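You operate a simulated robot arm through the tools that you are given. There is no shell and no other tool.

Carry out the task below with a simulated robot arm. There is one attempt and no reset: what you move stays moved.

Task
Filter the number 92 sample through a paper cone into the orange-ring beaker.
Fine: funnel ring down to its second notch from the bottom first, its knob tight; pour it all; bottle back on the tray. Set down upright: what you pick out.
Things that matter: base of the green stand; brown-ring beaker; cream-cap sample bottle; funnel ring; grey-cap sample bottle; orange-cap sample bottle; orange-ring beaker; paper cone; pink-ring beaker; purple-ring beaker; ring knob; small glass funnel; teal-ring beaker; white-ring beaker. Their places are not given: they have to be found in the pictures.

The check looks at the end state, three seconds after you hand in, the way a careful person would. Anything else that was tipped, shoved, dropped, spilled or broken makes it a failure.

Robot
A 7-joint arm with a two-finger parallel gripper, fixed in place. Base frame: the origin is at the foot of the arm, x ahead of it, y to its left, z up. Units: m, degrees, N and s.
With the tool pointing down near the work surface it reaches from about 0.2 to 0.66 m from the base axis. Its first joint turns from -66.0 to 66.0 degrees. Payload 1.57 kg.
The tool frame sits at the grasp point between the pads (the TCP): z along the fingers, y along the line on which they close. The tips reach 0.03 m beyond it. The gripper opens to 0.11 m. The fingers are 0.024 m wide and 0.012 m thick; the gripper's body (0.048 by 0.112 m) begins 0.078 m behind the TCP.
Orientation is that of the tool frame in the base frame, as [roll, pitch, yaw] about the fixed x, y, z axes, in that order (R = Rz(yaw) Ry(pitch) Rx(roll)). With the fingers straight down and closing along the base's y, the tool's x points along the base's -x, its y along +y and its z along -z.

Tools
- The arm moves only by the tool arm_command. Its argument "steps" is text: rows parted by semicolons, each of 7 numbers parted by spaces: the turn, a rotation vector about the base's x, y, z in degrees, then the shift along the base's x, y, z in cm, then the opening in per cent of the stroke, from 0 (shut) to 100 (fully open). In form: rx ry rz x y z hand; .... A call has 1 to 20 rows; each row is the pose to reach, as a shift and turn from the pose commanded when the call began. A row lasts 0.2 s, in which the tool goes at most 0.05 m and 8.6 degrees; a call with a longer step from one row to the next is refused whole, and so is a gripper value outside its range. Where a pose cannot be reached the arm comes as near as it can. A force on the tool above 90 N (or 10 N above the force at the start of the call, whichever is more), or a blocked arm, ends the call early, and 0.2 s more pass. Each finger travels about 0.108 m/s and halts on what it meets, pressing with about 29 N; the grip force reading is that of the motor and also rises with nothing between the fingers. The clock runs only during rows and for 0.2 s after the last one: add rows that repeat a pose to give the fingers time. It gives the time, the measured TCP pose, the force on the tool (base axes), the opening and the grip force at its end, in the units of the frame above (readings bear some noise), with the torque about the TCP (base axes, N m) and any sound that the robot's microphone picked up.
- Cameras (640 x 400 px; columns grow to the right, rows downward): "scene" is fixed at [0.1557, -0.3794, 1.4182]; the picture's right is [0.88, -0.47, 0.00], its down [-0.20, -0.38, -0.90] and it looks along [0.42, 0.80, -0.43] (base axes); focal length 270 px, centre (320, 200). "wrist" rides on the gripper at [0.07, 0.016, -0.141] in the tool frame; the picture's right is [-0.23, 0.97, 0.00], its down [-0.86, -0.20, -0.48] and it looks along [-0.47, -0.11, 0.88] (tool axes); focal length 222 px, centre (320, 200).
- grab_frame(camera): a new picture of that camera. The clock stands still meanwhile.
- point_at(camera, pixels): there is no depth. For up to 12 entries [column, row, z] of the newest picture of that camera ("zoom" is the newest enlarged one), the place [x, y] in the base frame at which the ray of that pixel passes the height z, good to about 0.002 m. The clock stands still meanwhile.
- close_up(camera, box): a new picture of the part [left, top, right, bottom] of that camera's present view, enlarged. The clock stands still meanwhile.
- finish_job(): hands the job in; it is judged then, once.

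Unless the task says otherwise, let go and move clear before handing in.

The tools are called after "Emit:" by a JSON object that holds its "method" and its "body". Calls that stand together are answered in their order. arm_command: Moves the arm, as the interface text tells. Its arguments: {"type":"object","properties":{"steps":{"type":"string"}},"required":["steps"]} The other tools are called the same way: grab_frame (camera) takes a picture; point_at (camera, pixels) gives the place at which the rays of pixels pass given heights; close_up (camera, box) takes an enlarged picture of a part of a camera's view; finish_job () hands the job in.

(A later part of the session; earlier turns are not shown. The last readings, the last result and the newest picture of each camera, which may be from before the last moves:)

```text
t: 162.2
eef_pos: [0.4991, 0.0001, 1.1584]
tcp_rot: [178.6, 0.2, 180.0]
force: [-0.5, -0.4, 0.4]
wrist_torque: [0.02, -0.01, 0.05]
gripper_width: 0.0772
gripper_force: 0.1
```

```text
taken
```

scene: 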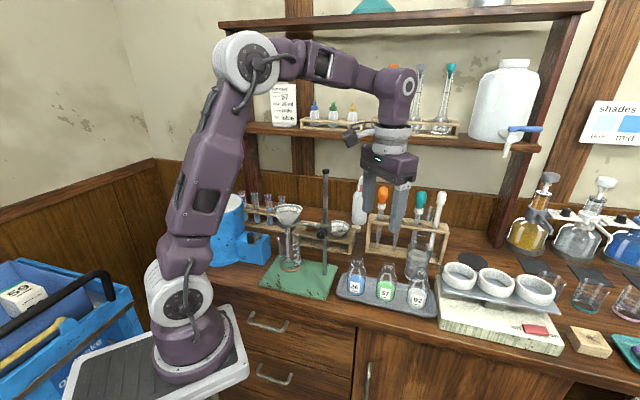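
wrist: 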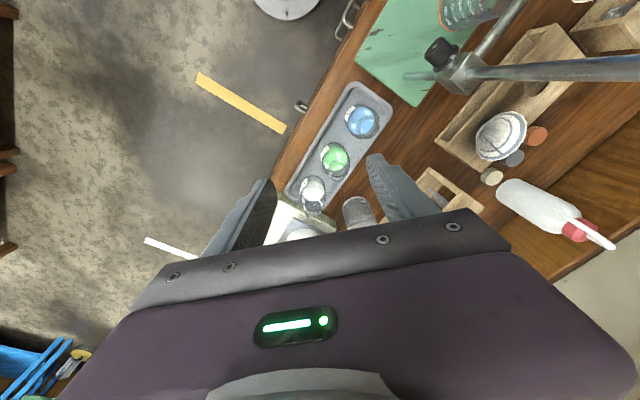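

Bottle 92 stands at about (0.636, -0.029) with its mouth at z≈0.963. I'll zoom from above to confirm.

Emit:
{"method": "close_up", "body": {"camera": "wrist", "box": [270, 130, 380, 240]}}

Emit:
{"method": "close_up", "body": {"camera": "wrist", "box": [270, 80, 410, 220]}}

```text
3.64 times, centred on (325, 185) of wrist
```

zoom: 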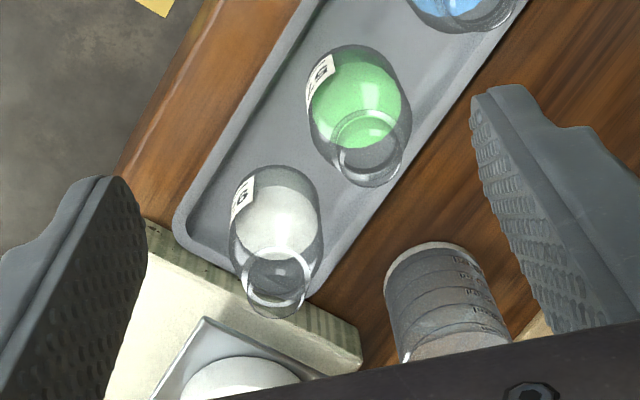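

```text
2.86 times, centred on (340, 150) of wrist
```

zoom: 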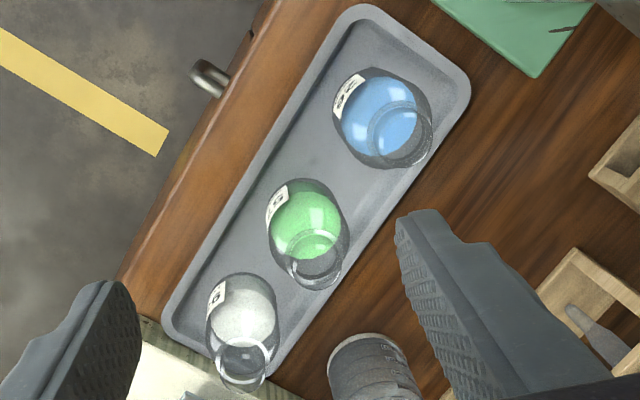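

I'll convert the base and mouth pixels of bottle 92 in this view.

Emit:
{"method": "point_at", "body": {"camera": "wrist", "pixels": [[312.6, 188.3, 0.863], [313.2, 209.7, 0.955], [313.2, 209.7, 0.965], [304.7, 198.6, 0.863], [336, 160, 0.863], [299, 185, 0.863], [325, 185, 0.9]]}}

```text
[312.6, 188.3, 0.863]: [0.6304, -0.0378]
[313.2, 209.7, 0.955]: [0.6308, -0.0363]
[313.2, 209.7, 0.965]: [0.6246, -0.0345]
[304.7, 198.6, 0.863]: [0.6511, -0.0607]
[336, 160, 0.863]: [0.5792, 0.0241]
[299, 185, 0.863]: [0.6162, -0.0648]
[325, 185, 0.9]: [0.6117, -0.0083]
```

Bottle 92 is at about (0.634, -0.032), 5.5 cm wide, with its top at z≈0.96. I'll grip it from the front with a nearly horizontal tool so a wrist roll does the pouring. First I'll turn the yaw and move to the front right.

Emit:
{"method": "arm_command", "body": {"steps": "0 0 7.5 -0.5 -2 -1 62; 0 0 15 -1 -4 -2 62; 0 0 22.5 -1.5 -6 -3 62; 0 0 30 -2 -8 -4 62; 0 0 37.5 -2 -9.5 -5 62; 0 0 45 -2 -10 -5.5 62; 0 0 45 -2 -10 -5.5 62"}}

Emit:
{"method": "arm_command", "body": {"steps": "5.89 -5.89 0 0.3 -0.2 -1 62; 11.8 -11.8 0 0.6 -0.4 -2.5 62; 17.7 -17.7 0 1 -0.6 -4 62; 23.6 -23.6 0 1.5 -0.8 -5.5 62; 29.4 -29.4 0 2.2 -0.9 -7.5 62; 35.3 -35.3 0 3 -1 -9.5 62; 41.2 -41.2 0 4 -1.1 -11.5 62; 47.1 -47.1 0 5.2 -1.2 -13.5 62; 53 -53 0 6.5 -1.4 -15.5 62; 53 -53 0 6.5 -1.4 -15.5 62"}}

Emit:
{"method": "grab_frame", "body": {"camera": "scene"}}

Emit:
{"method": "grab_frame", "body": {"camera": "wrist"}}

```text
t: 163.8
eef_pos: [0.4786, -0.0979, 1.1045]
tcp_rot: [178.5, 0.1, -135.1]
force: [-0.3, -0.2, -0.2]
wrist_torque: [0.04, 0.0, 0.02]
gripper_width: 0.068
gripper_force: 0.0
```

```text
t: 166.0
eef_pos: [0.5455, -0.1111, 0.9486]
tcp_rot: [178.3, 75.0, -135.3]
force: [0.8, -0.4, 0.0]
wrist_torque: [-0.01, 0.01, -0.02]
gripper_width: 0.0684
gripper_force: 0.1
```

```text
taken
```

scene: 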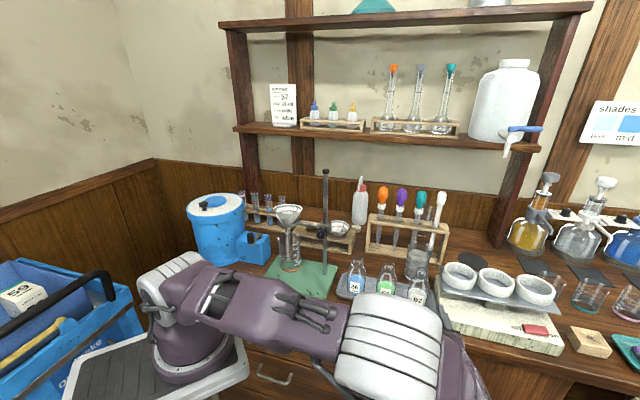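

```text
taken
```

wrist: 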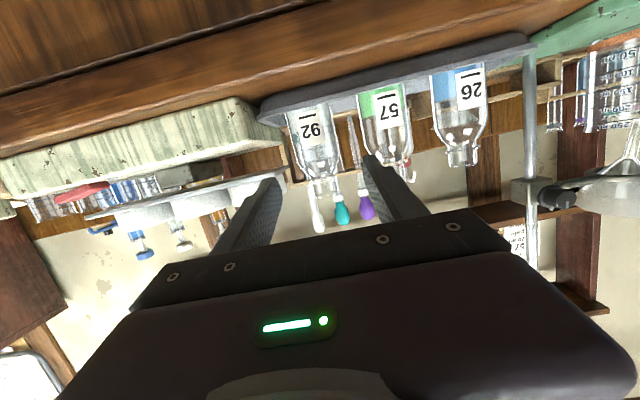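

The near-horizontal pose is reached, with bottle 92 ahead at wrist (315,130) (the picture is inverted). I'll check the lateral alignment.

Emit:
{"method": "close_up", "body": {"camera": "wrist", "box": [260, 80, 400, 240]}}

Emit:
{"method": "point_at", "body": {"camera": "wrist", "pixels": [[308, 108, 0.863], [312, 130, 0.89], [316, 145, 0.91], [325, 180, 0.945], [385, 110, 0.89]]}}

```text
2.50 times, centred on (330, 160) of wrist
```

zoom: 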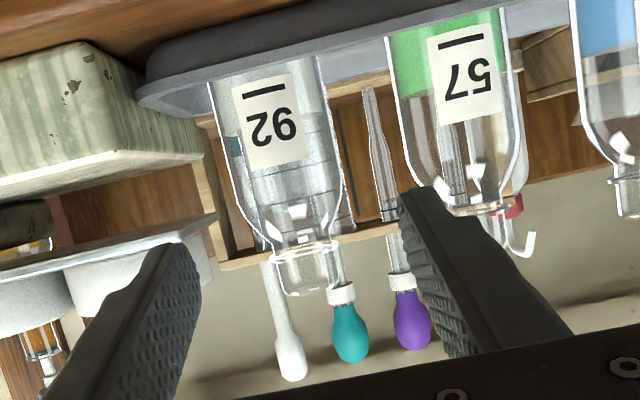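

```text
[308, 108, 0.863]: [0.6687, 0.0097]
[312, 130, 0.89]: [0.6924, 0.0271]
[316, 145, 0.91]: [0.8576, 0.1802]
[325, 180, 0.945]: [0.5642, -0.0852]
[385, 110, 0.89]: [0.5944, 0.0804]
```

The bottle is about 6.6 mm to the +u side of my axis. The balance sits close on its right, so I'll measure that gap before advancing.

Emit:
{"method": "point_at", "body": {"camera": "scene", "pixels": [[434, 283, 0.857], [438.4, 313, 0.857], [436, 277, 0.9], [442, 313, 0.895], [439, 272, 0.92]]}}

Emit:
{"method": "close_up", "body": {"camera": "scene", "box": [400, 255, 460, 325]}}

```text
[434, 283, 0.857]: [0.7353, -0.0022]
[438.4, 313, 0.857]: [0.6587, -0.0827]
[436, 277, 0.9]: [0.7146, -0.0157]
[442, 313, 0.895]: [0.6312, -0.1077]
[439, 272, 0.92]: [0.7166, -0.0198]
```

```text
5.71 times, centred on (430, 290) of scene
```

zoom: 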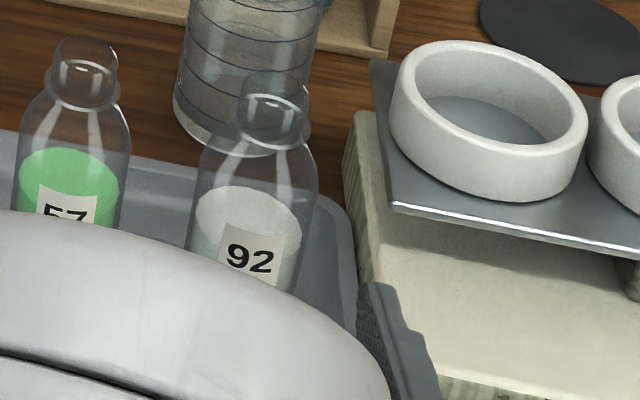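

The balance's left face is at u≈0.520, leaving about 6 mm for my right finger. I'll narrow the opening, line up at u=0.470, lower and advance around the bottle.

Emit:
{"method": "arm_command", "body": {"steps": "0 0 0 0.4 -0.4 -2 58; 0 0 0 0.4 -0.4 -4.2 58; 0 0 0 2.4 1.6 -4.2 58; 0 0 0 4.2 3.4 -4.2 58; 0 0 0 4.2 3.4 -4.2 58"}}

Emit:
{"method": "grab_frame", "body": {"camera": "wrist"}}

Emit:
{"method": "close_up", "body": {"camera": "wrist", "box": [240, 80, 400, 240]}}

Emit:
{"method": "close_up", "body": {"camera": "scene", "box": [370, 245, 460, 325]}}

```text
t: 167.2
eef_pos: [0.5855, -0.0796, 0.9063]
tcp_rot: [178.7, 74.9, -135.1]
force: [-30.0, -27.3, 13.2]
wrist_torque: [-0.68, -0.13, -1.89]
gripper_width: 0.0611
gripper_force: 0.0
```

```text
taken
```

wrist: 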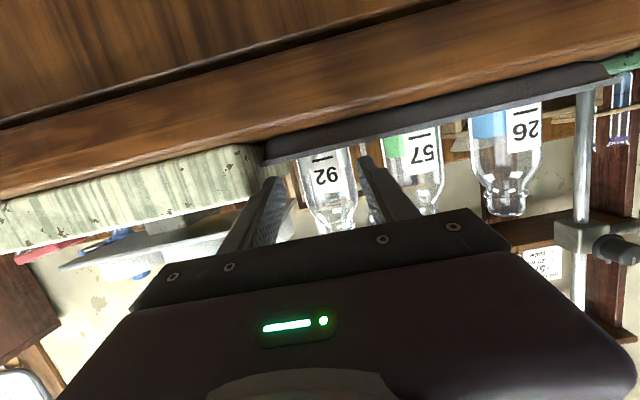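

```text
2.50 times, centred on (320, 160) of wrist
```

zoom: 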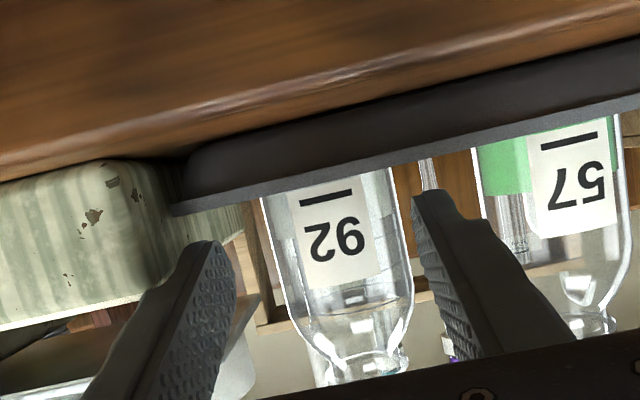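

```text
5.00 times, centred on (415, 285) of scene
```

zoom: 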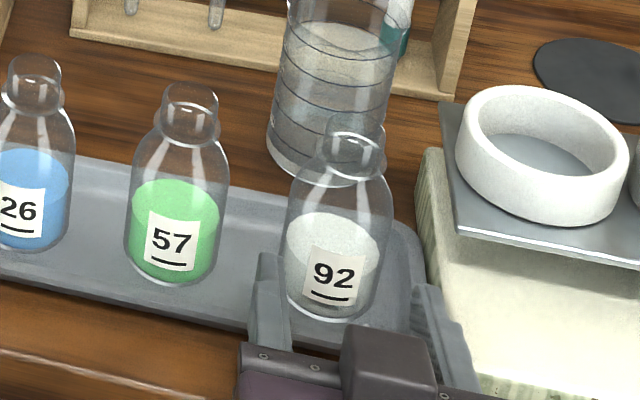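

The sensed force is about -40 N along depth with a -1.9 N·m twist: my right finger has touched the front corner of the balance. I'll back off immediately.

Emit:
{"method": "arm_command", "body": {"steps": "0 0 0 -1 -1 0 58; 0 0 0 -2.5 -2.5 0 58; 0 0 0 -2.5 -2.5 0 58"}}

Emit:
{"method": "grab_frame", "body": {"camera": "scene"}}

Emit:
{"method": "close_up", "body": {"camera": "scene", "box": [400, 245, 490, 335]}}

Emit:
{"method": "close_up", "body": {"camera": "wrist", "box": [200, 80, 400, 240]}}

```text
t: 168.0
eef_pos: [0.5616, -0.1022, 0.9071]
tcp_rot: [178.1, 75.0, -135.4]
force: [0.1, 0.0, 0.0]
wrist_torque: [-0.02, 0.0, 0.0]
gripper_width: 0.0638
gripper_force: 0.0
```

```text
taken
```

scene: 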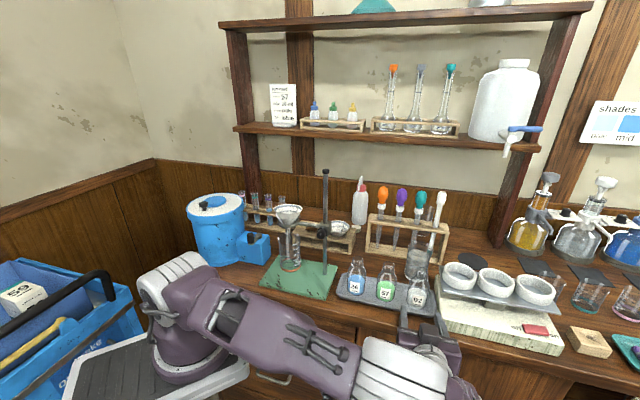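

```text
4.44 times, centred on (445, 290) of scene
```

zoom: 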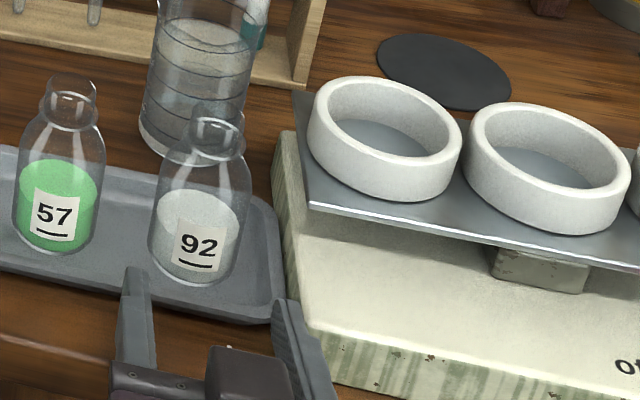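

```text
2.50 times, centred on (300, 160) of wrist
```

zoom: 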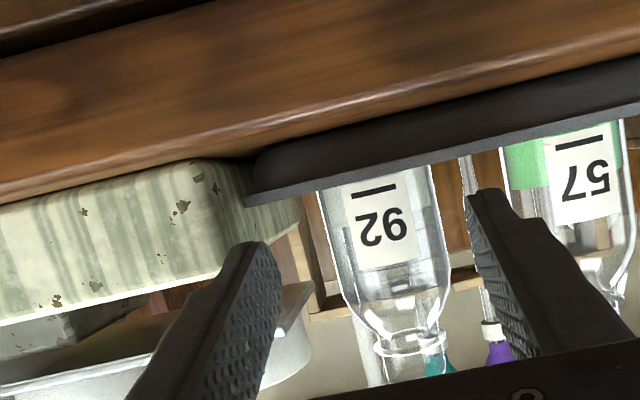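

Now clear. I'll check that the balance has not shifted, by taking the same close-up as at the start.

Emit:
{"method": "close_up", "body": {"camera": "scene", "box": [500, 220, 640, 400]}}

Emit:
{"method": "close_up", "body": {"camera": "scene", "box": [330, 170, 470, 330]}}

```text
2.22 times, centred on (570, 310) of scene
```

zoom: 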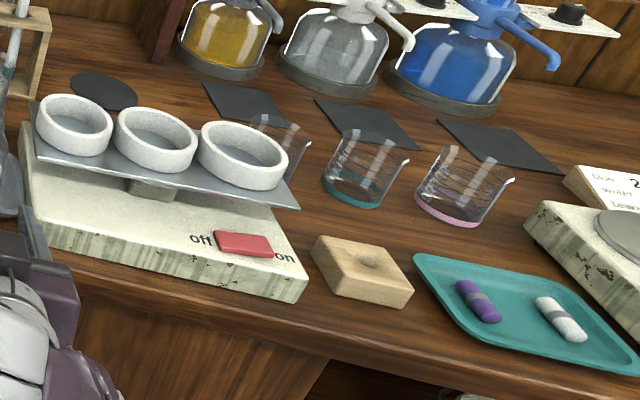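

```text
2.50 times, centred on (400, 250) of scene
```

zoom: 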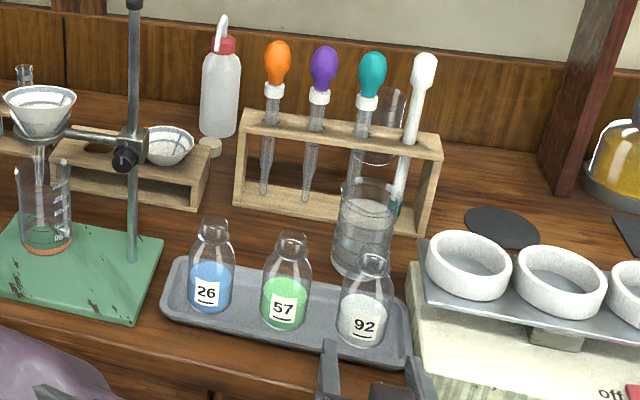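

Everything is exactly as at the start, so the balance did not move. I need a slightly higher grip to pass over the balance's base block. I'll measure the block top and pan corner.

Emit:
{"method": "point_at", "body": {"camera": "scene", "pixels": [[442.7, 291.1, 0.9], [442.7, 291.1, 0.91], [442.7, 291.1, 0.92], [437, 271, 0.91], [444.5, 316, 0.885], [437.5, 279.5, 0.885]]}}

Emit:
{"method": "close_up", "body": {"camera": "scene", "box": [425, 260, 465, 330]}}

Emit:
{"method": "grab_frame", "body": {"camera": "wrist"}}

```text
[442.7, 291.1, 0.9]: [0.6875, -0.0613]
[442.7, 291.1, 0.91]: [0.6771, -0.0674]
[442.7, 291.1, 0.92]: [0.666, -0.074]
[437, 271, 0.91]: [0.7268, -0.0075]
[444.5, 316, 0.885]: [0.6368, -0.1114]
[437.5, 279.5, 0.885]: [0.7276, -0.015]
```

```text
5.71 times, centred on (445, 295) of scene
```

zoom: 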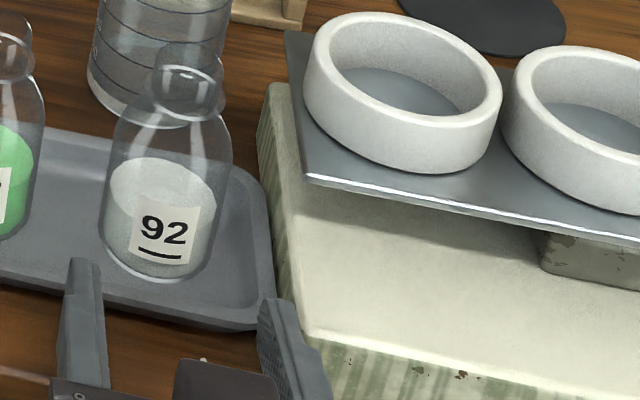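

```text
taken
```

wrist: 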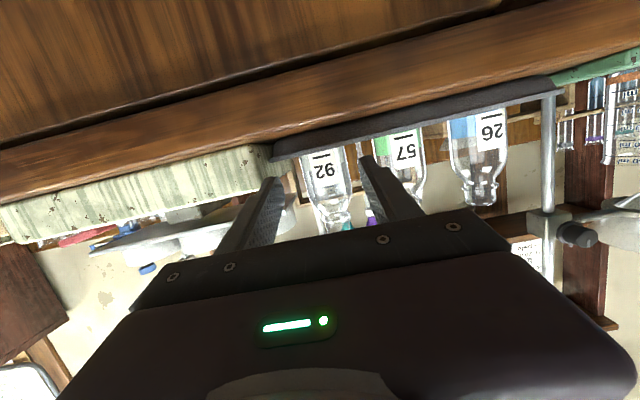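

Let me look closely at the balance's left corner in the wrist view to judge the block's top height and the gap.

Emit:
{"method": "close_up", "body": {"camera": "wrist", "box": [220, 130, 350, 230]}}

```text
4.00 times, centred on (285, 180) of wrist
```

zoom: 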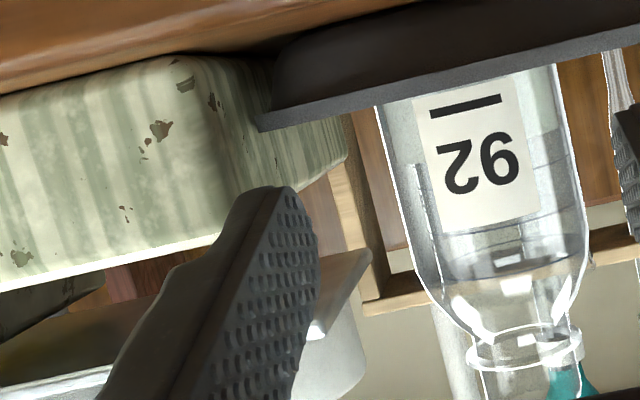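

Working through the rays, the balance block's corner is at u≈0.521 with its top at z≈0.899; my right finger's thicker part brushed it. I'll go 1 cm higher, shift 3 mm left, and advance in two checked stages, gripping with just the fingertips.

Emit:
{"method": "arm_command", "body": {"steps": "0 0 0 -0.24 0.24 0.9 57; 0 0 0 -0.24 0.24 0.9 57; 0 0 0 1 1.5 0.9 57; 0 0 0 2.3 2.8 0.9 57; 0 0 0 2.3 2.8 0.9 57"}}

Emit:
{"method": "close_up", "body": {"camera": "wrist", "box": [220, 100, 420, 240]}}

Emit:
{"method": "close_up", "body": {"camera": "scene", "box": [370, 245, 460, 325]}}

```text
t: 169.2
eef_pos: [0.5842, -0.0735, 0.917]
tcp_rot: [178.2, 75.1, -135.3]
force: [0.5, -0.5, 0.3]
wrist_torque: [0.0, 0.0, -0.01]
gripper_width: 0.0626
gripper_force: 0.1
```

```text
2.86 times, centred on (320, 170) of wrist
```

zoom: 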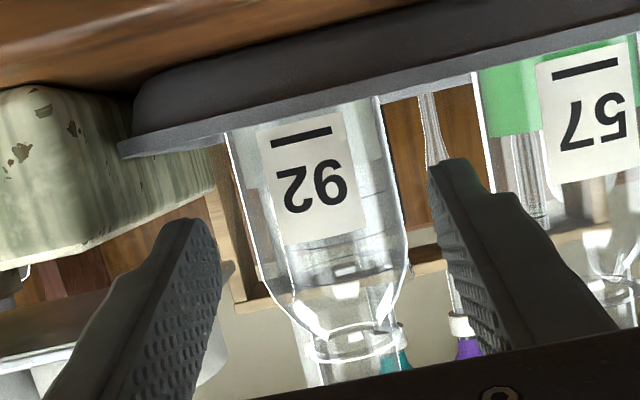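

```text
5.00 times, centred on (415, 285) of scene
```

zoom: 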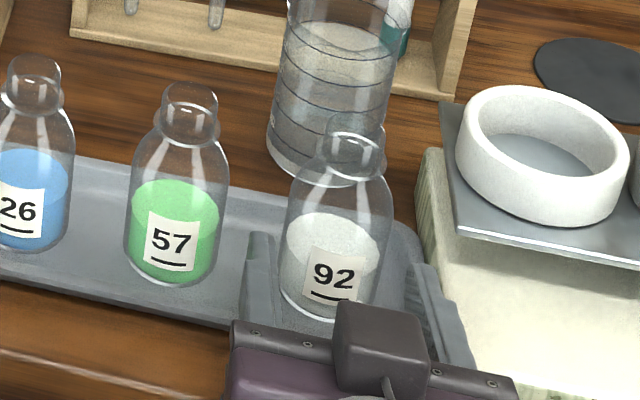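

There's no contact, and the bottle is nearly centred (2 mm to the +u side). I'll correct and advance the remaining 4 cm.

Emit:
{"method": "arm_command", "body": {"steps": "0 0 0 0.08 -0.08 0 57; 0 0 0 1.1 0.9 0 57; 0 0 0 2.1 1.9 0 57; 0 0 0 2.1 1.9 0 57"}}

Emit:
{"method": "close_up", "body": {"camera": "wrist", "box": [220, 100, 420, 240]}}

Emit:
{"method": "close_up", "body": {"camera": "scene", "box": [370, 245, 460, 325]}}

```text
t: 170.2
eef_pos: [0.6062, -0.0544, 0.9171]
tcp_rot: [178.2, 75.0, -135.3]
force: [0.0, -0.3, -0.1]
wrist_torque: [0.02, 0.02, 0.0]
gripper_width: 0.0626
gripper_force: 0.0
```

```text
2.86 times, centred on (320, 170) of wrist
```

zoom: 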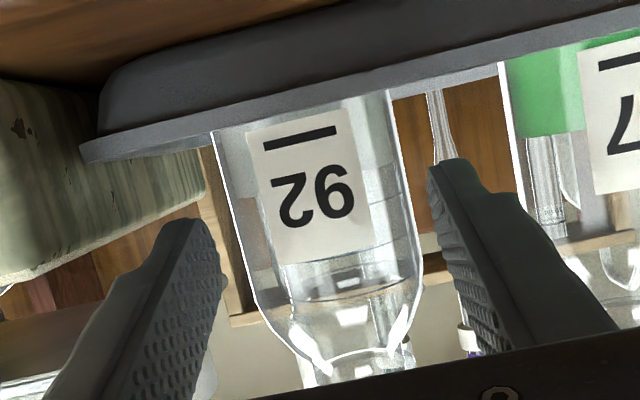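

```text
5.00 times, centred on (415, 285) of scene
```

zoom: 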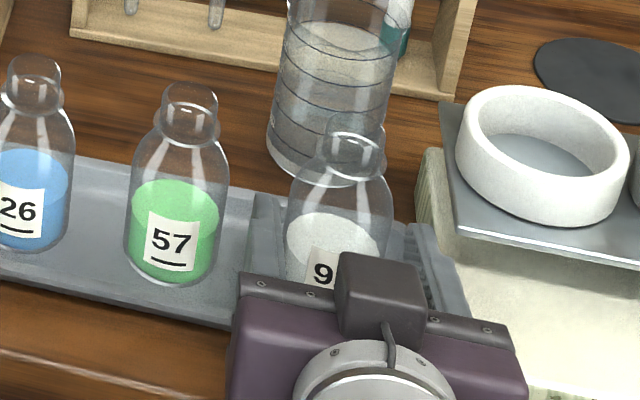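

The bottle is cleanly between the fingers. I'll advance another 1.6 cm so the tips pass its axis, then close.

Emit:
{"method": "arm_command", "body": {"steps": "0 0 0 0.6 0.55 0 57; 0 0 0 1.15 1.05 0 57; 0 0 0 1.15 1.05 0 57"}}

Emit:
{"method": "arm_command", "body": {"steps": "0 0 0 0 0 0 54; 0 0 0 0 0 0 51; 0 0 0 0 0 0 48; 0 0 0 0 0 0 46; 0 0 0 0 0 0 46"}}

Emit:
{"method": "close_up", "body": {"camera": "wrist", "box": [220, 100, 420, 240]}}

Emit:
{"method": "close_up", "body": {"camera": "scene", "box": [370, 245, 460, 325]}}

```text
t: 171.0
eef_pos: [0.6181, -0.0442, 0.9166]
tcp_rot: [178.3, 75.1, -135.3]
force: [-0.6, 0.0, -1.0]
wrist_torque: [-0.01, 0.0, -0.02]
gripper_width: 0.0626
gripper_force: 0.0
```

```text
t: 172.2
eef_pos: [0.617, -0.0449, 0.916]
tcp_rot: [178.2, 75.0, -135.3]
force: [-1.1, 0.4, 0.7]
wrist_torque: [0.02, 0.01, 0.05]
gripper_width: 0.0511
gripper_force: 0.8
```

```text
2.86 times, centred on (320, 170) of wrist
```

zoom: 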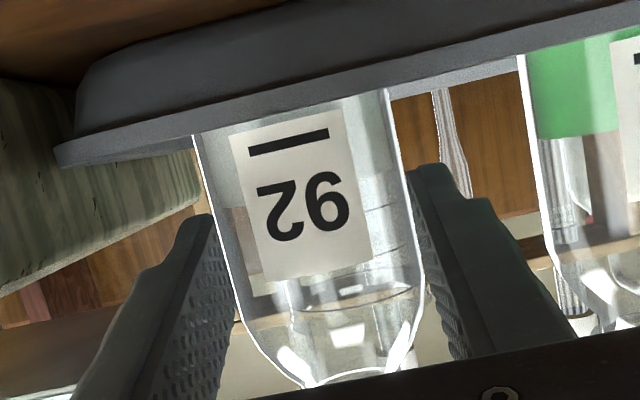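

```text
5.00 times, centred on (415, 285) of scene
```

zoom: 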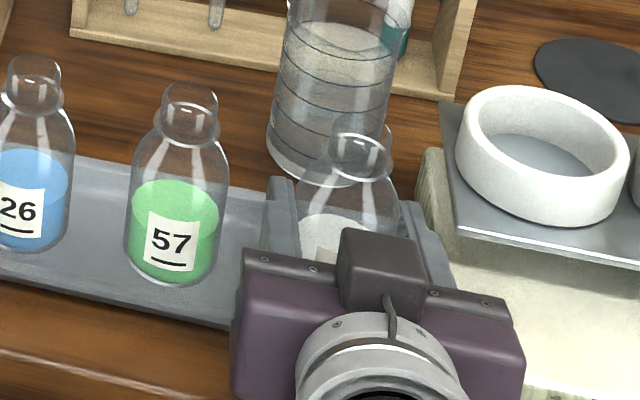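

Contact is beginning at 51 mm. I'll close further for a firm grip.

Emit:
{"method": "arm_command", "body": {"steps": "0 0 0 0 0 0 44; 0 0 0 0 0 0 41; 0 0 0 0 0 0 39; 0 0 0 0 0 0 39"}}

Emit:
{"method": "close_up", "body": {"camera": "wrist", "box": [220, 100, 420, 240]}}

Emit:
{"method": "close_up", "body": {"camera": "scene", "box": [370, 245, 460, 325]}}

```text
t: 173.2
eef_pos: [0.6172, -0.0447, 0.9163]
tcp_rot: [178.2, 75.2, -135.3]
force: [0.3, 0.1, 0.7]
wrist_torque: [0.0, -0.05, 0.02]
gripper_width: 0.0489
gripper_force: 29.2
```

```text
2.86 times, centred on (320, 170) of wrist
```

zoom: 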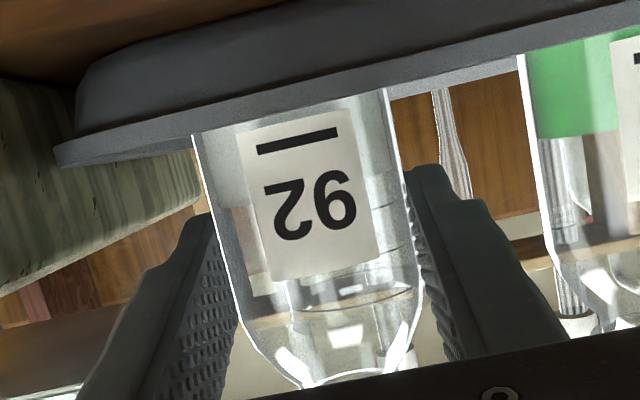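

```text
5.00 times, centred on (415, 285) of scene
```

zoom: 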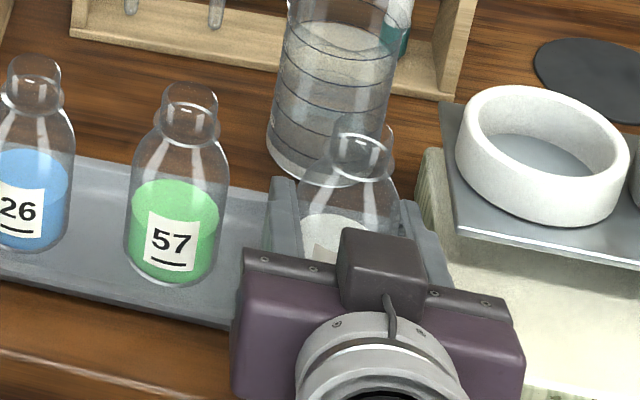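

The bottle is gripped at 48.9 mm with 29 N. I'll lift slowly straight up and check that it stays upright.

Emit:
{"method": "arm_command", "body": {"steps": "0 0 0 0 0 0.5 39; 0 0 0 0 0 1.5 39; 0 0 0 0 0 3 39; 0 0 0 0 0 3 39"}}

Emit:
{"method": "close_up", "body": {"camera": "wrist", "box": [220, 100, 420, 240]}}

Emit:
{"method": "close_up", "body": {"camera": "scene", "box": [370, 225, 460, 325]}}

```text
t: 174.2
eef_pos: [0.6171, -0.0451, 0.9476]
tcp_rot: [178.2, 75.0, -135.4]
force: [0.0, -0.2, -2.0]
wrist_torque: [0.0, 0.01, 0.01]
gripper_width: 0.0489
gripper_force: 28.9
```

```text
2.86 times, centred on (320, 170) of wrist
```

zoom: 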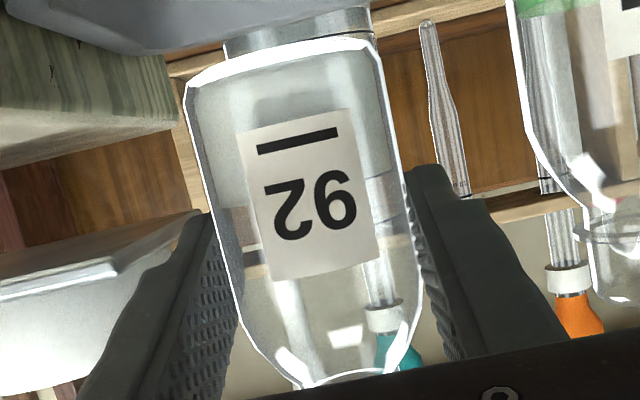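

```text
4.00 times, centred on (415, 275) of scene
```

zoom: 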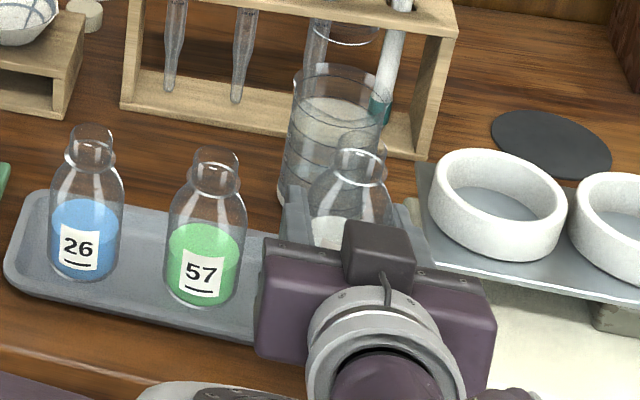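

The bottle is up, upright and steady (about 2 N). I'll raise it higher, then draw it back in front of the bench, keeping it level.

Emit:
{"method": "arm_command", "body": {"steps": "0 0 0 0 0 3 39; 0 0 0 0 0 6 39; 0 0 0 0 0 9 39; 0 0 0 -1.5 -1.5 12 39; 0 0 0 -4 -3 14.5 39; 0 0 0 -7 -4 16.5 39; 0 0 0 -10 -5 18 39; 0 0 0 -12 -5.5 18.5 39; 0 0 0 -12 -5.5 18.5 39"}}

Emit:
{"method": "grab_frame", "body": {"camera": "scene"}}

Emit:
{"method": "grab_frame", "body": {"camera": "wrist"}}

```text
t: 176.2
eef_pos: [0.498, -0.1012, 1.1311]
tcp_rot: [178.3, 75.1, -135.4]
force: [0.6, -0.2, -0.1]
wrist_torque: [-0.02, -0.01, 0.01]
gripper_width: 0.0489
gripper_force: 29.0
```

```text
taken
```

scene: 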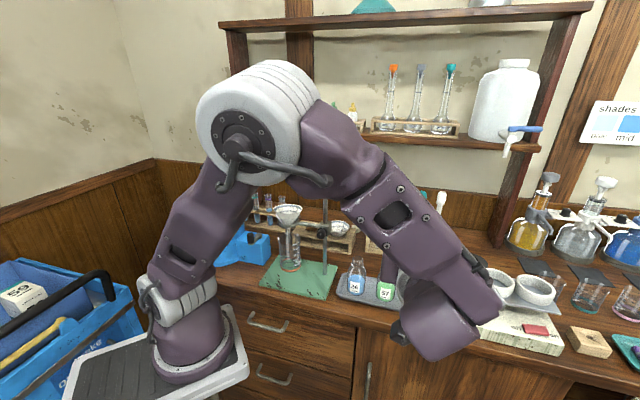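

```text
taken
```

wrist: 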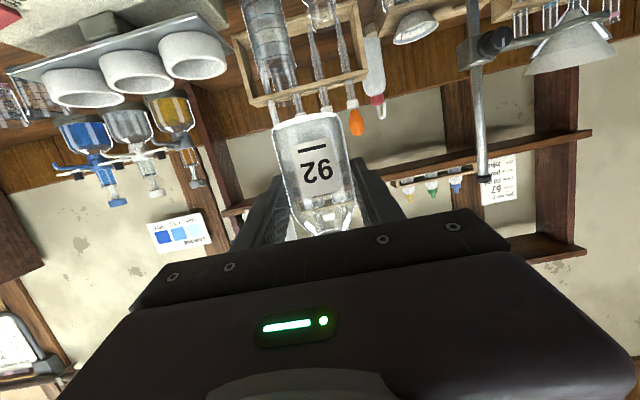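

The bottle is upright and clear. I'll carry it left in front of the stand while turning the tool 45° to point along +y.

Emit:
{"method": "arm_command", "body": {"steps": "0 0 7.5 -2.3 2.3 0.3 39; 0 0 15 -4.6 4.6 0.7 39; 0 0 22.5 -6.9 7 1 39; 0 0 30 -9.2 9.5 1.3 39; 0 0 37.5 -11.5 12 1.6 39; 0 0 45 -13.8 14.5 2 39; 0 0 45 -13.8 14.5 2 39"}}

Emit:
{"method": "grab_frame", "body": {"camera": "scene"}}

Emit:
{"method": "grab_frame", "body": {"camera": "wrist"}}

```text
t: 177.8
eef_pos: [0.3582, 0.0446, 1.1537]
tcp_rot: [178.2, 75.0, -90.2]
force: [0.0, -0.1, -0.9]
wrist_torque: [-0.02, -0.02, 0.0]
gripper_width: 0.0487
gripper_force: 28.5
```

```text
taken
```

scene: 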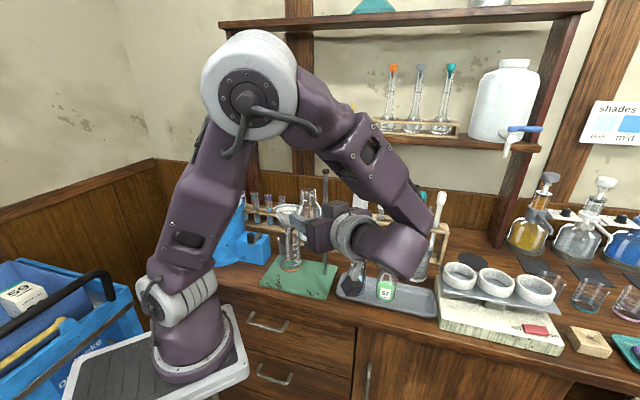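

```text
taken
```

wrist: 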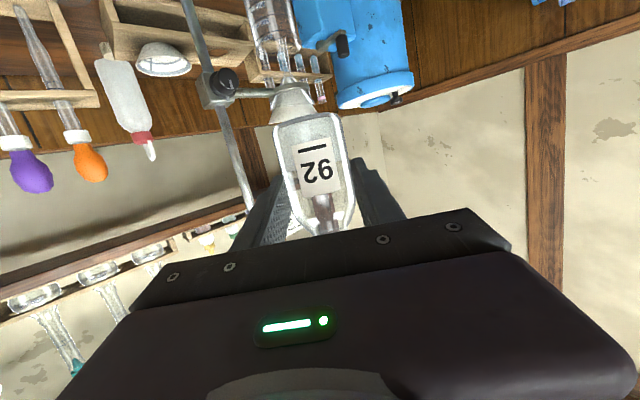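

All is clear, with the cone ahead. I'll roll the bottle 60° to the right about the tool axis here, in free space; at that tilt the liquid stays well below the lip.

Emit:
{"method": "arm_command", "body": {"steps": "0 7.25 -1.94 0 0 0 39; 0 14.5 -3.88 0 0 0 39; 0 21.7 -5.8 0 0 0 39; 0 29 -7.8 0 0 0 39; 0 36.2 -9.7 0 0 0 39; 0 43.5 -11.6 0 0 0 39; 0 50.7 -13.6 0 0 0 39; 0 58 -15.5 0 0 0 39; 0 58 -15.5 0 0 0 39"}}

Emit:
{"method": "grab_frame", "body": {"camera": "scene"}}

Emit:
{"method": "grab_frame", "body": {"camera": "wrist"}}

Emit:
{"method": "close_up", "body": {"camera": "scene", "box": [260, 160, 370, 270]}}

```text
t: 179.8
eef_pos: [0.3586, 0.0445, 1.1526]
tcp_rot: [105.6, 28.7, -171.6]
force: [0.1, 0.6, -1.0]
wrist_torque: [-0.02, -0.02, 0.03]
gripper_width: 0.0486
gripper_force: 28.8
```

```text
taken
```

scene: 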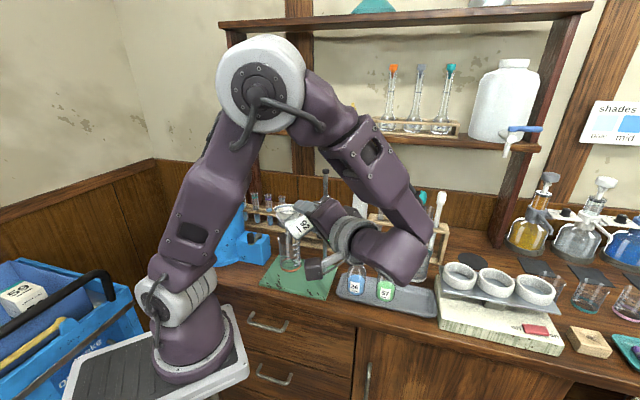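

```text
taken
```

wrist: 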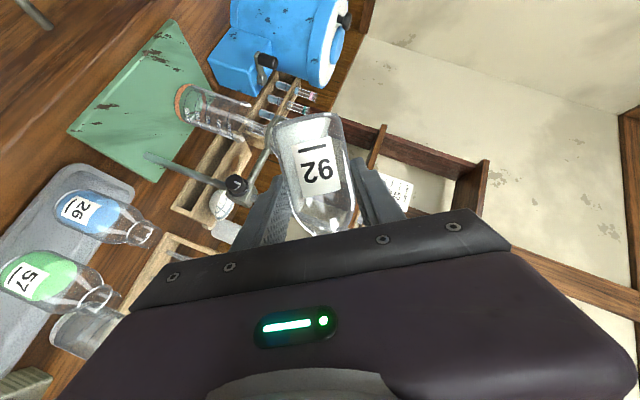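

```text
3.64 times, centred on (315, 215) of scene
```

zoom: 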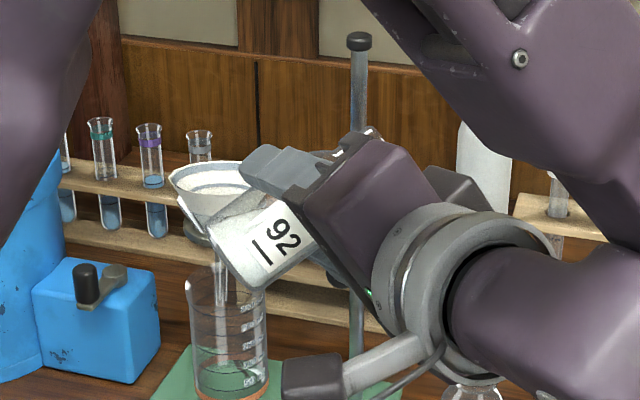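

The roll works smoothly and the liquid stays inside. Now I'll move in so the mouth is above the left half of the cone, keeping extra height so the bottle's body clears the cone rim.

Emit:
{"method": "arm_command", "body": {"steps": "0 0 0 -0.5 4 0 39; 0 0 0 -1 8 0 39; 0 0 0 -1.5 12 -1 39; 0 0 0 -2 16 -2.5 39; 0 0 0 -2 18.8 -3.7 39; 0 0 0 -2 18.8 -3.7 39"}}

Emit:
{"method": "grab_frame", "body": {"camera": "scene"}}

Emit:
{"method": "grab_frame", "body": {"camera": "wrist"}}

Emit:
{"method": "close_up", "body": {"camera": "scene", "box": [240, 160, 350, 270]}}

```text
t: 181.2
eef_pos: [0.3395, 0.2365, 1.1156]
tcp_rot: [105.7, 28.7, -171.6]
force: [0.0, 0.6, -1.2]
wrist_torque: [0.02, -0.01, 0.0]
gripper_width: 0.0485
gripper_force: 29.5
```

```text
taken
```

scene: 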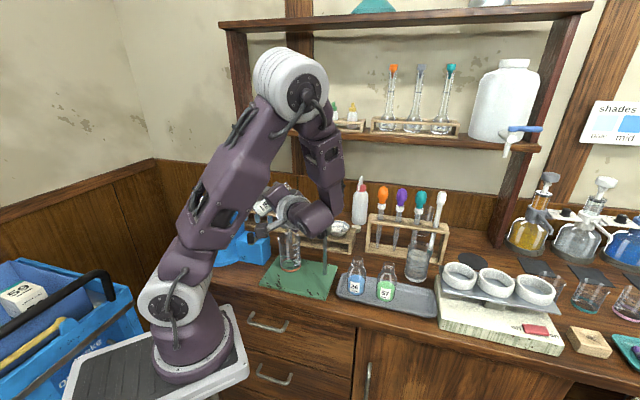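

```text
taken
```

wrist: 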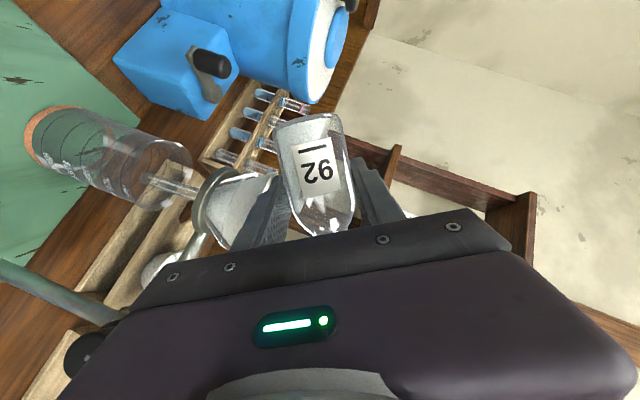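

```text
3.64 times, centred on (295, 215) of scene
```

zoom: 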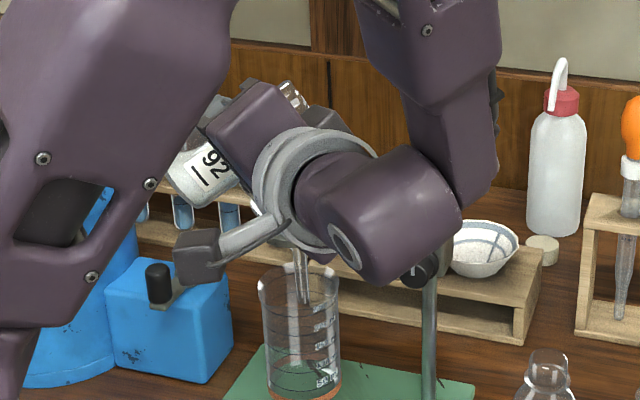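

The mouth is over the cone's left part and all forces are quiet. I'll continue rolling in small steps to about 82° while keeping the mouth above the cone, then look.

Emit:
{"method": "arm_command", "body": {"steps": "0 7.25 -1.94 -0.5 -0.1 -0.3 39; 0 14.5 -3.9 -0.79 -0.05 -0.56 39; 0 18.1 -4.85 -0.85 0.03 -0.6 39; 0 21.7 -5.8 -0.9 0.11 -0.63 39; 0 21.7 -5.8 -0.9 0.11 -0.63 39; 0 21.7 -5.8 -0.9 0.11 -0.63 39"}}

Emit:
{"method": "grab_frame", "body": {"camera": "wrist"}}

Emit:
{"method": "close_up", "body": {"camera": "wrist", "box": [120, 80, 380, 250]}}

Emit:
{"method": "close_up", "body": {"camera": "scene", "box": [240, 160, 350, 270]}}

```text
t: 182.6
eef_pos: [0.3307, 0.2367, 1.1089]
tcp_rot: [103.6, 7.1, -178.0]
force: [0.2, -0.4, -0.7]
wrist_torque: [0.01, 0.0, 0.04]
gripper_width: 0.0486
gripper_force: 29.2
```

```text
taken
```

wrist: 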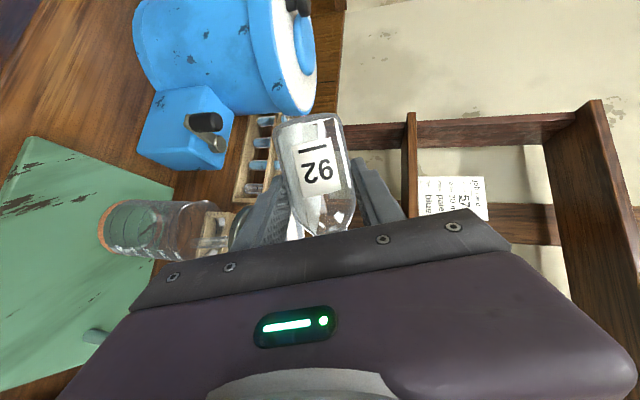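

```text
2.35 times, centred on (250, 165) of wrist
```

zoom: 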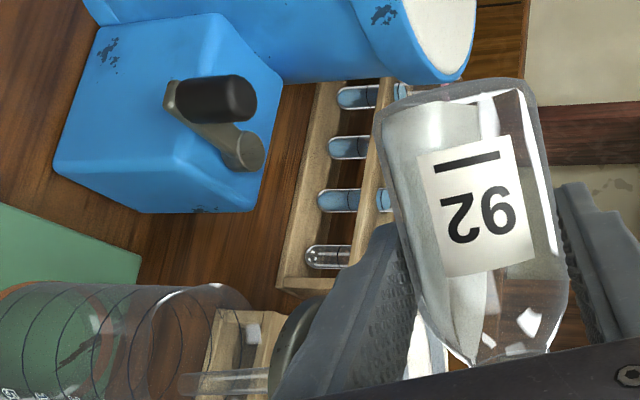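

```text
3.64 times, centred on (295, 215) of scene
```

zoom: 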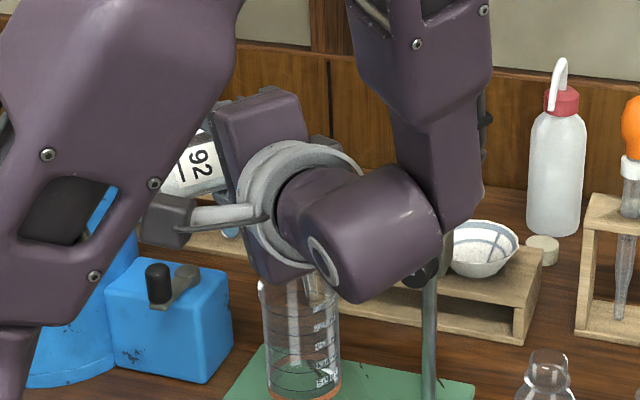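

The liquid lies along the lower side, reaching the shoulder, and nothing has spilled. I'll roll on slowly to about 95°, keeping the mouth over the cone, and pause.

Emit:
{"method": "arm_command", "body": {"steps": "0 3.6 -0.97 -0.03 0.1 0.05 39; 0 7.25 -1.94 -0.05 0.2 0.1 39; 0 7.25 -1.94 -0.05 0.2 0.1 39; 0 9.7 -2.6 -0.04 0.25 0.25 39; 0 12.1 -3.2 -0.03 0.3 0.4 39; 0 12.1 -3.2 -0.03 0.3 0.4 39; 0 12.1 -3.2 -0.03 0.3 0.4 39; 0 12.1 -3.2 -0.03 0.3 0.4 39"}}

Emit:
{"method": "grab_frame", "body": {"camera": "wrist"}}

Emit:
{"method": "close_up", "body": {"camera": "wrist", "box": [120, 80, 380, 250]}}

Emit:
{"method": "close_up", "body": {"camera": "scene", "box": [240, 180, 350, 300]}}

```text
t: 184.4
eef_pos: [0.3312, 0.238, 1.1136]
tcp_rot: [103.6, -4.9, 178.7]
force: [-0.2, -0.7, -1.2]
wrist_torque: [-0.01, 0.05, 0.04]
gripper_width: 0.0487
gripper_force: 28.5
```

```text
taken
```

wrist: 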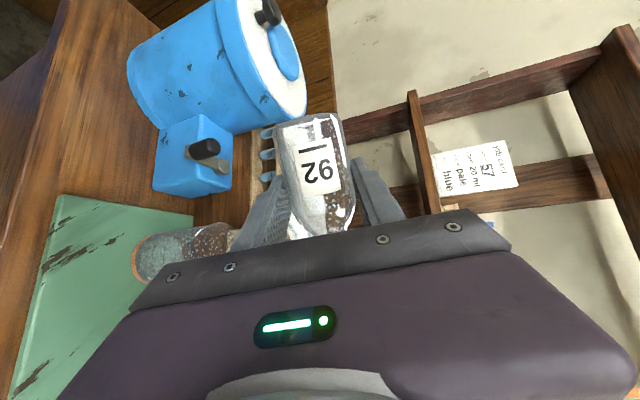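

```text
2.35 times, centred on (250, 165) of wrist
```

zoom: 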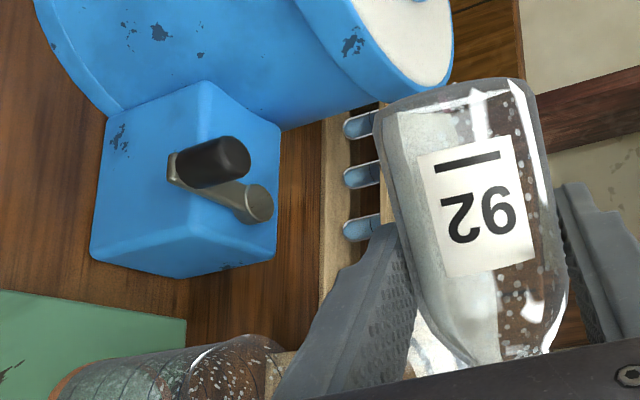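

```text
3.33 times, centred on (295, 240) of scene
```

zoom: 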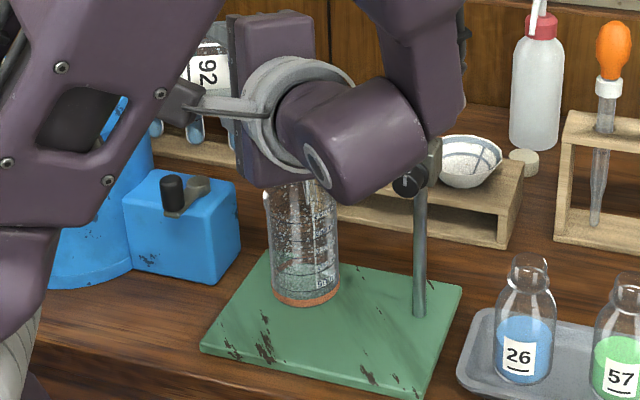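

Pouring has begun: wet droplets show inside the beaker and on the emptied bottle wall, and the base is dry. I'll go on slowly to 105° with pauses.

Emit:
{"method": "arm_command", "body": {"steps": "0 0 0 0 0 0 39; 0 0 0 0 0 0 39; 0 0 0 0 0 0 39; 0 2.4 -0.65 0.02 0.05 0.12 39; 0 4.8 -1.3 0.05 0.11 0.24 39; 0 4.8 -1.3 0.05 0.11 0.24 39; 0 4.8 -1.3 0.05 0.11 0.24 39; 0 4.8 -1.3 0.05 0.11 0.24 39; 0 7.2 -1.9 0.1 0.16 0.3 39; 0 9.7 -2.6 0.15 0.21 0.37 39; 0 9.7 -2.6 0.15 0.21 0.37 39; 0 9.7 -2.6 0.15 0.21 0.37 39; 0 9.7 -2.6 0.15 0.21 0.37 39"}}

Emit:
{"method": "close_up", "body": {"camera": "wrist", "box": [120, 80, 380, 250]}}

Emit:
{"method": "close_up", "body": {"camera": "scene", "box": [240, 180, 350, 300]}}

```text
t: 187.2
eef_pos: [0.3325, 0.2405, 1.1171]
tcp_rot: [104.0, -14.7, 176.1]
force: [-0.4, -0.7, -0.9]
wrist_torque: [-0.05, -0.01, 0.0]
gripper_width: 0.0488
gripper_force: 29.5
```

```text
2.35 times, centred on (250, 165) of wrist
```

zoom: 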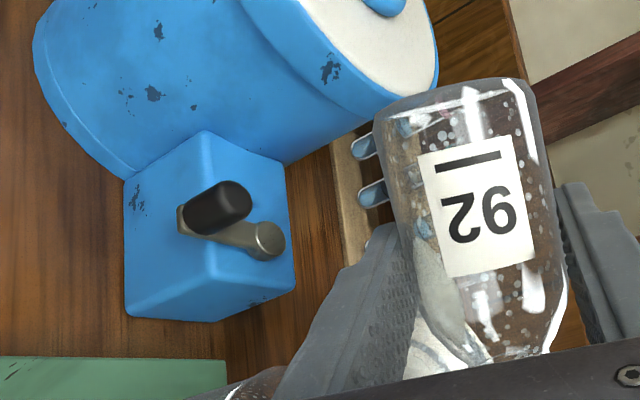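

```text
3.33 times, centred on (295, 240) of scene
```

zoom: 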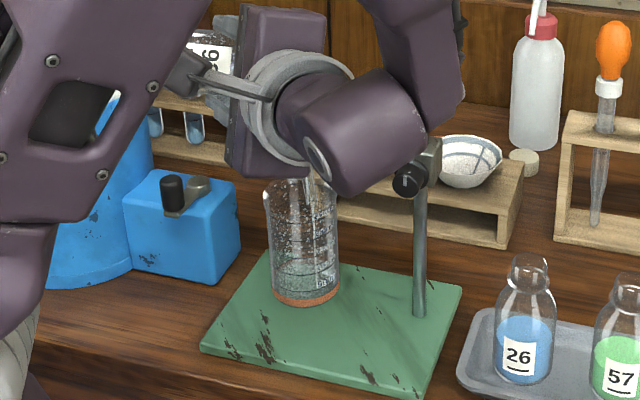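

The bottle is almost empty, with a little left in the lower shoulder. I'll keep rolling to 130° with holds to drain it.

Emit:
{"method": "arm_command", "body": {"steps": "0 3.6 -0.97 0.1 0.07 0.16 39; 0 7.25 -1.94 0.19 0.15 0.33 39; 0 7.25 -1.94 0.19 0.15 0.33 39; 0 10.9 -2.9 0.33 0.22 0.6 39; 0 14.5 -3.9 0.47 0.3 0.88 39; 0 14.5 -3.9 0.47 0.3 0.88 39; 0 14.5 -3.9 0.47 0.3 0.88 39; 0 19.3 -5.2 0.71 0.39 1.21 39; 0 19.3 -5.2 0.71 0.39 1.21 39; 0 24.2 -6.5 0.95 0.48 1.54 39; 0 24.2 -6.5 0.95 0.48 1.54 39; 0 24.2 -6.5 0.95 0.48 1.54 39; 0 24.2 -6.5 0.95 0.48 1.54 39"}}

Emit:
{"method": "grab_frame", "body": {"camera": "wrist"}}

Emit:
{"method": "close_up", "body": {"camera": "wrist", "box": [200, 80, 400, 250]}}

Emit:
{"method": "close_up", "body": {"camera": "scene", "box": [240, 180, 350, 300]}}

```text
t: 190.0
eef_pos: [0.3407, 0.2438, 1.1302]
tcp_rot: [107.8, -38.5, 167.7]
force: [0.1, 0.4, -0.1]
wrist_torque: [-0.02, 0.0, 0.01]
gripper_width: 0.0484
gripper_force: 29.1
```

```text
taken
```

wrist: 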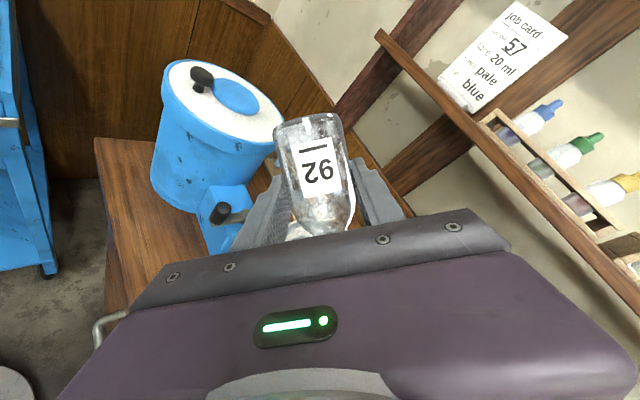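

```text
2.35 times, centred on (300, 165) of wrist
```

zoom: 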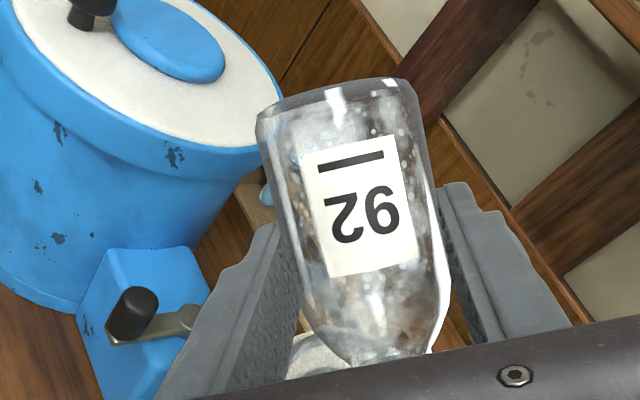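

```text
3.33 times, centred on (295, 240) of scene
```

zoom: 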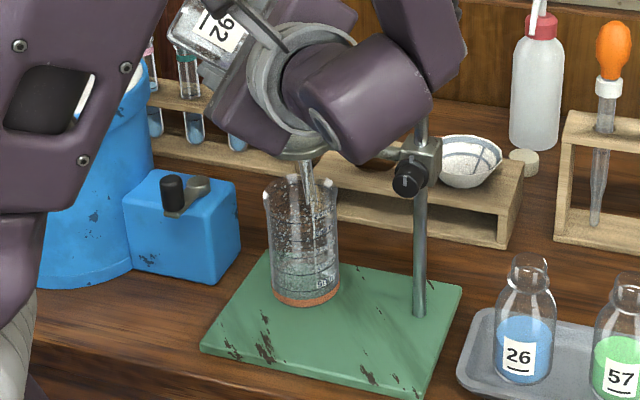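

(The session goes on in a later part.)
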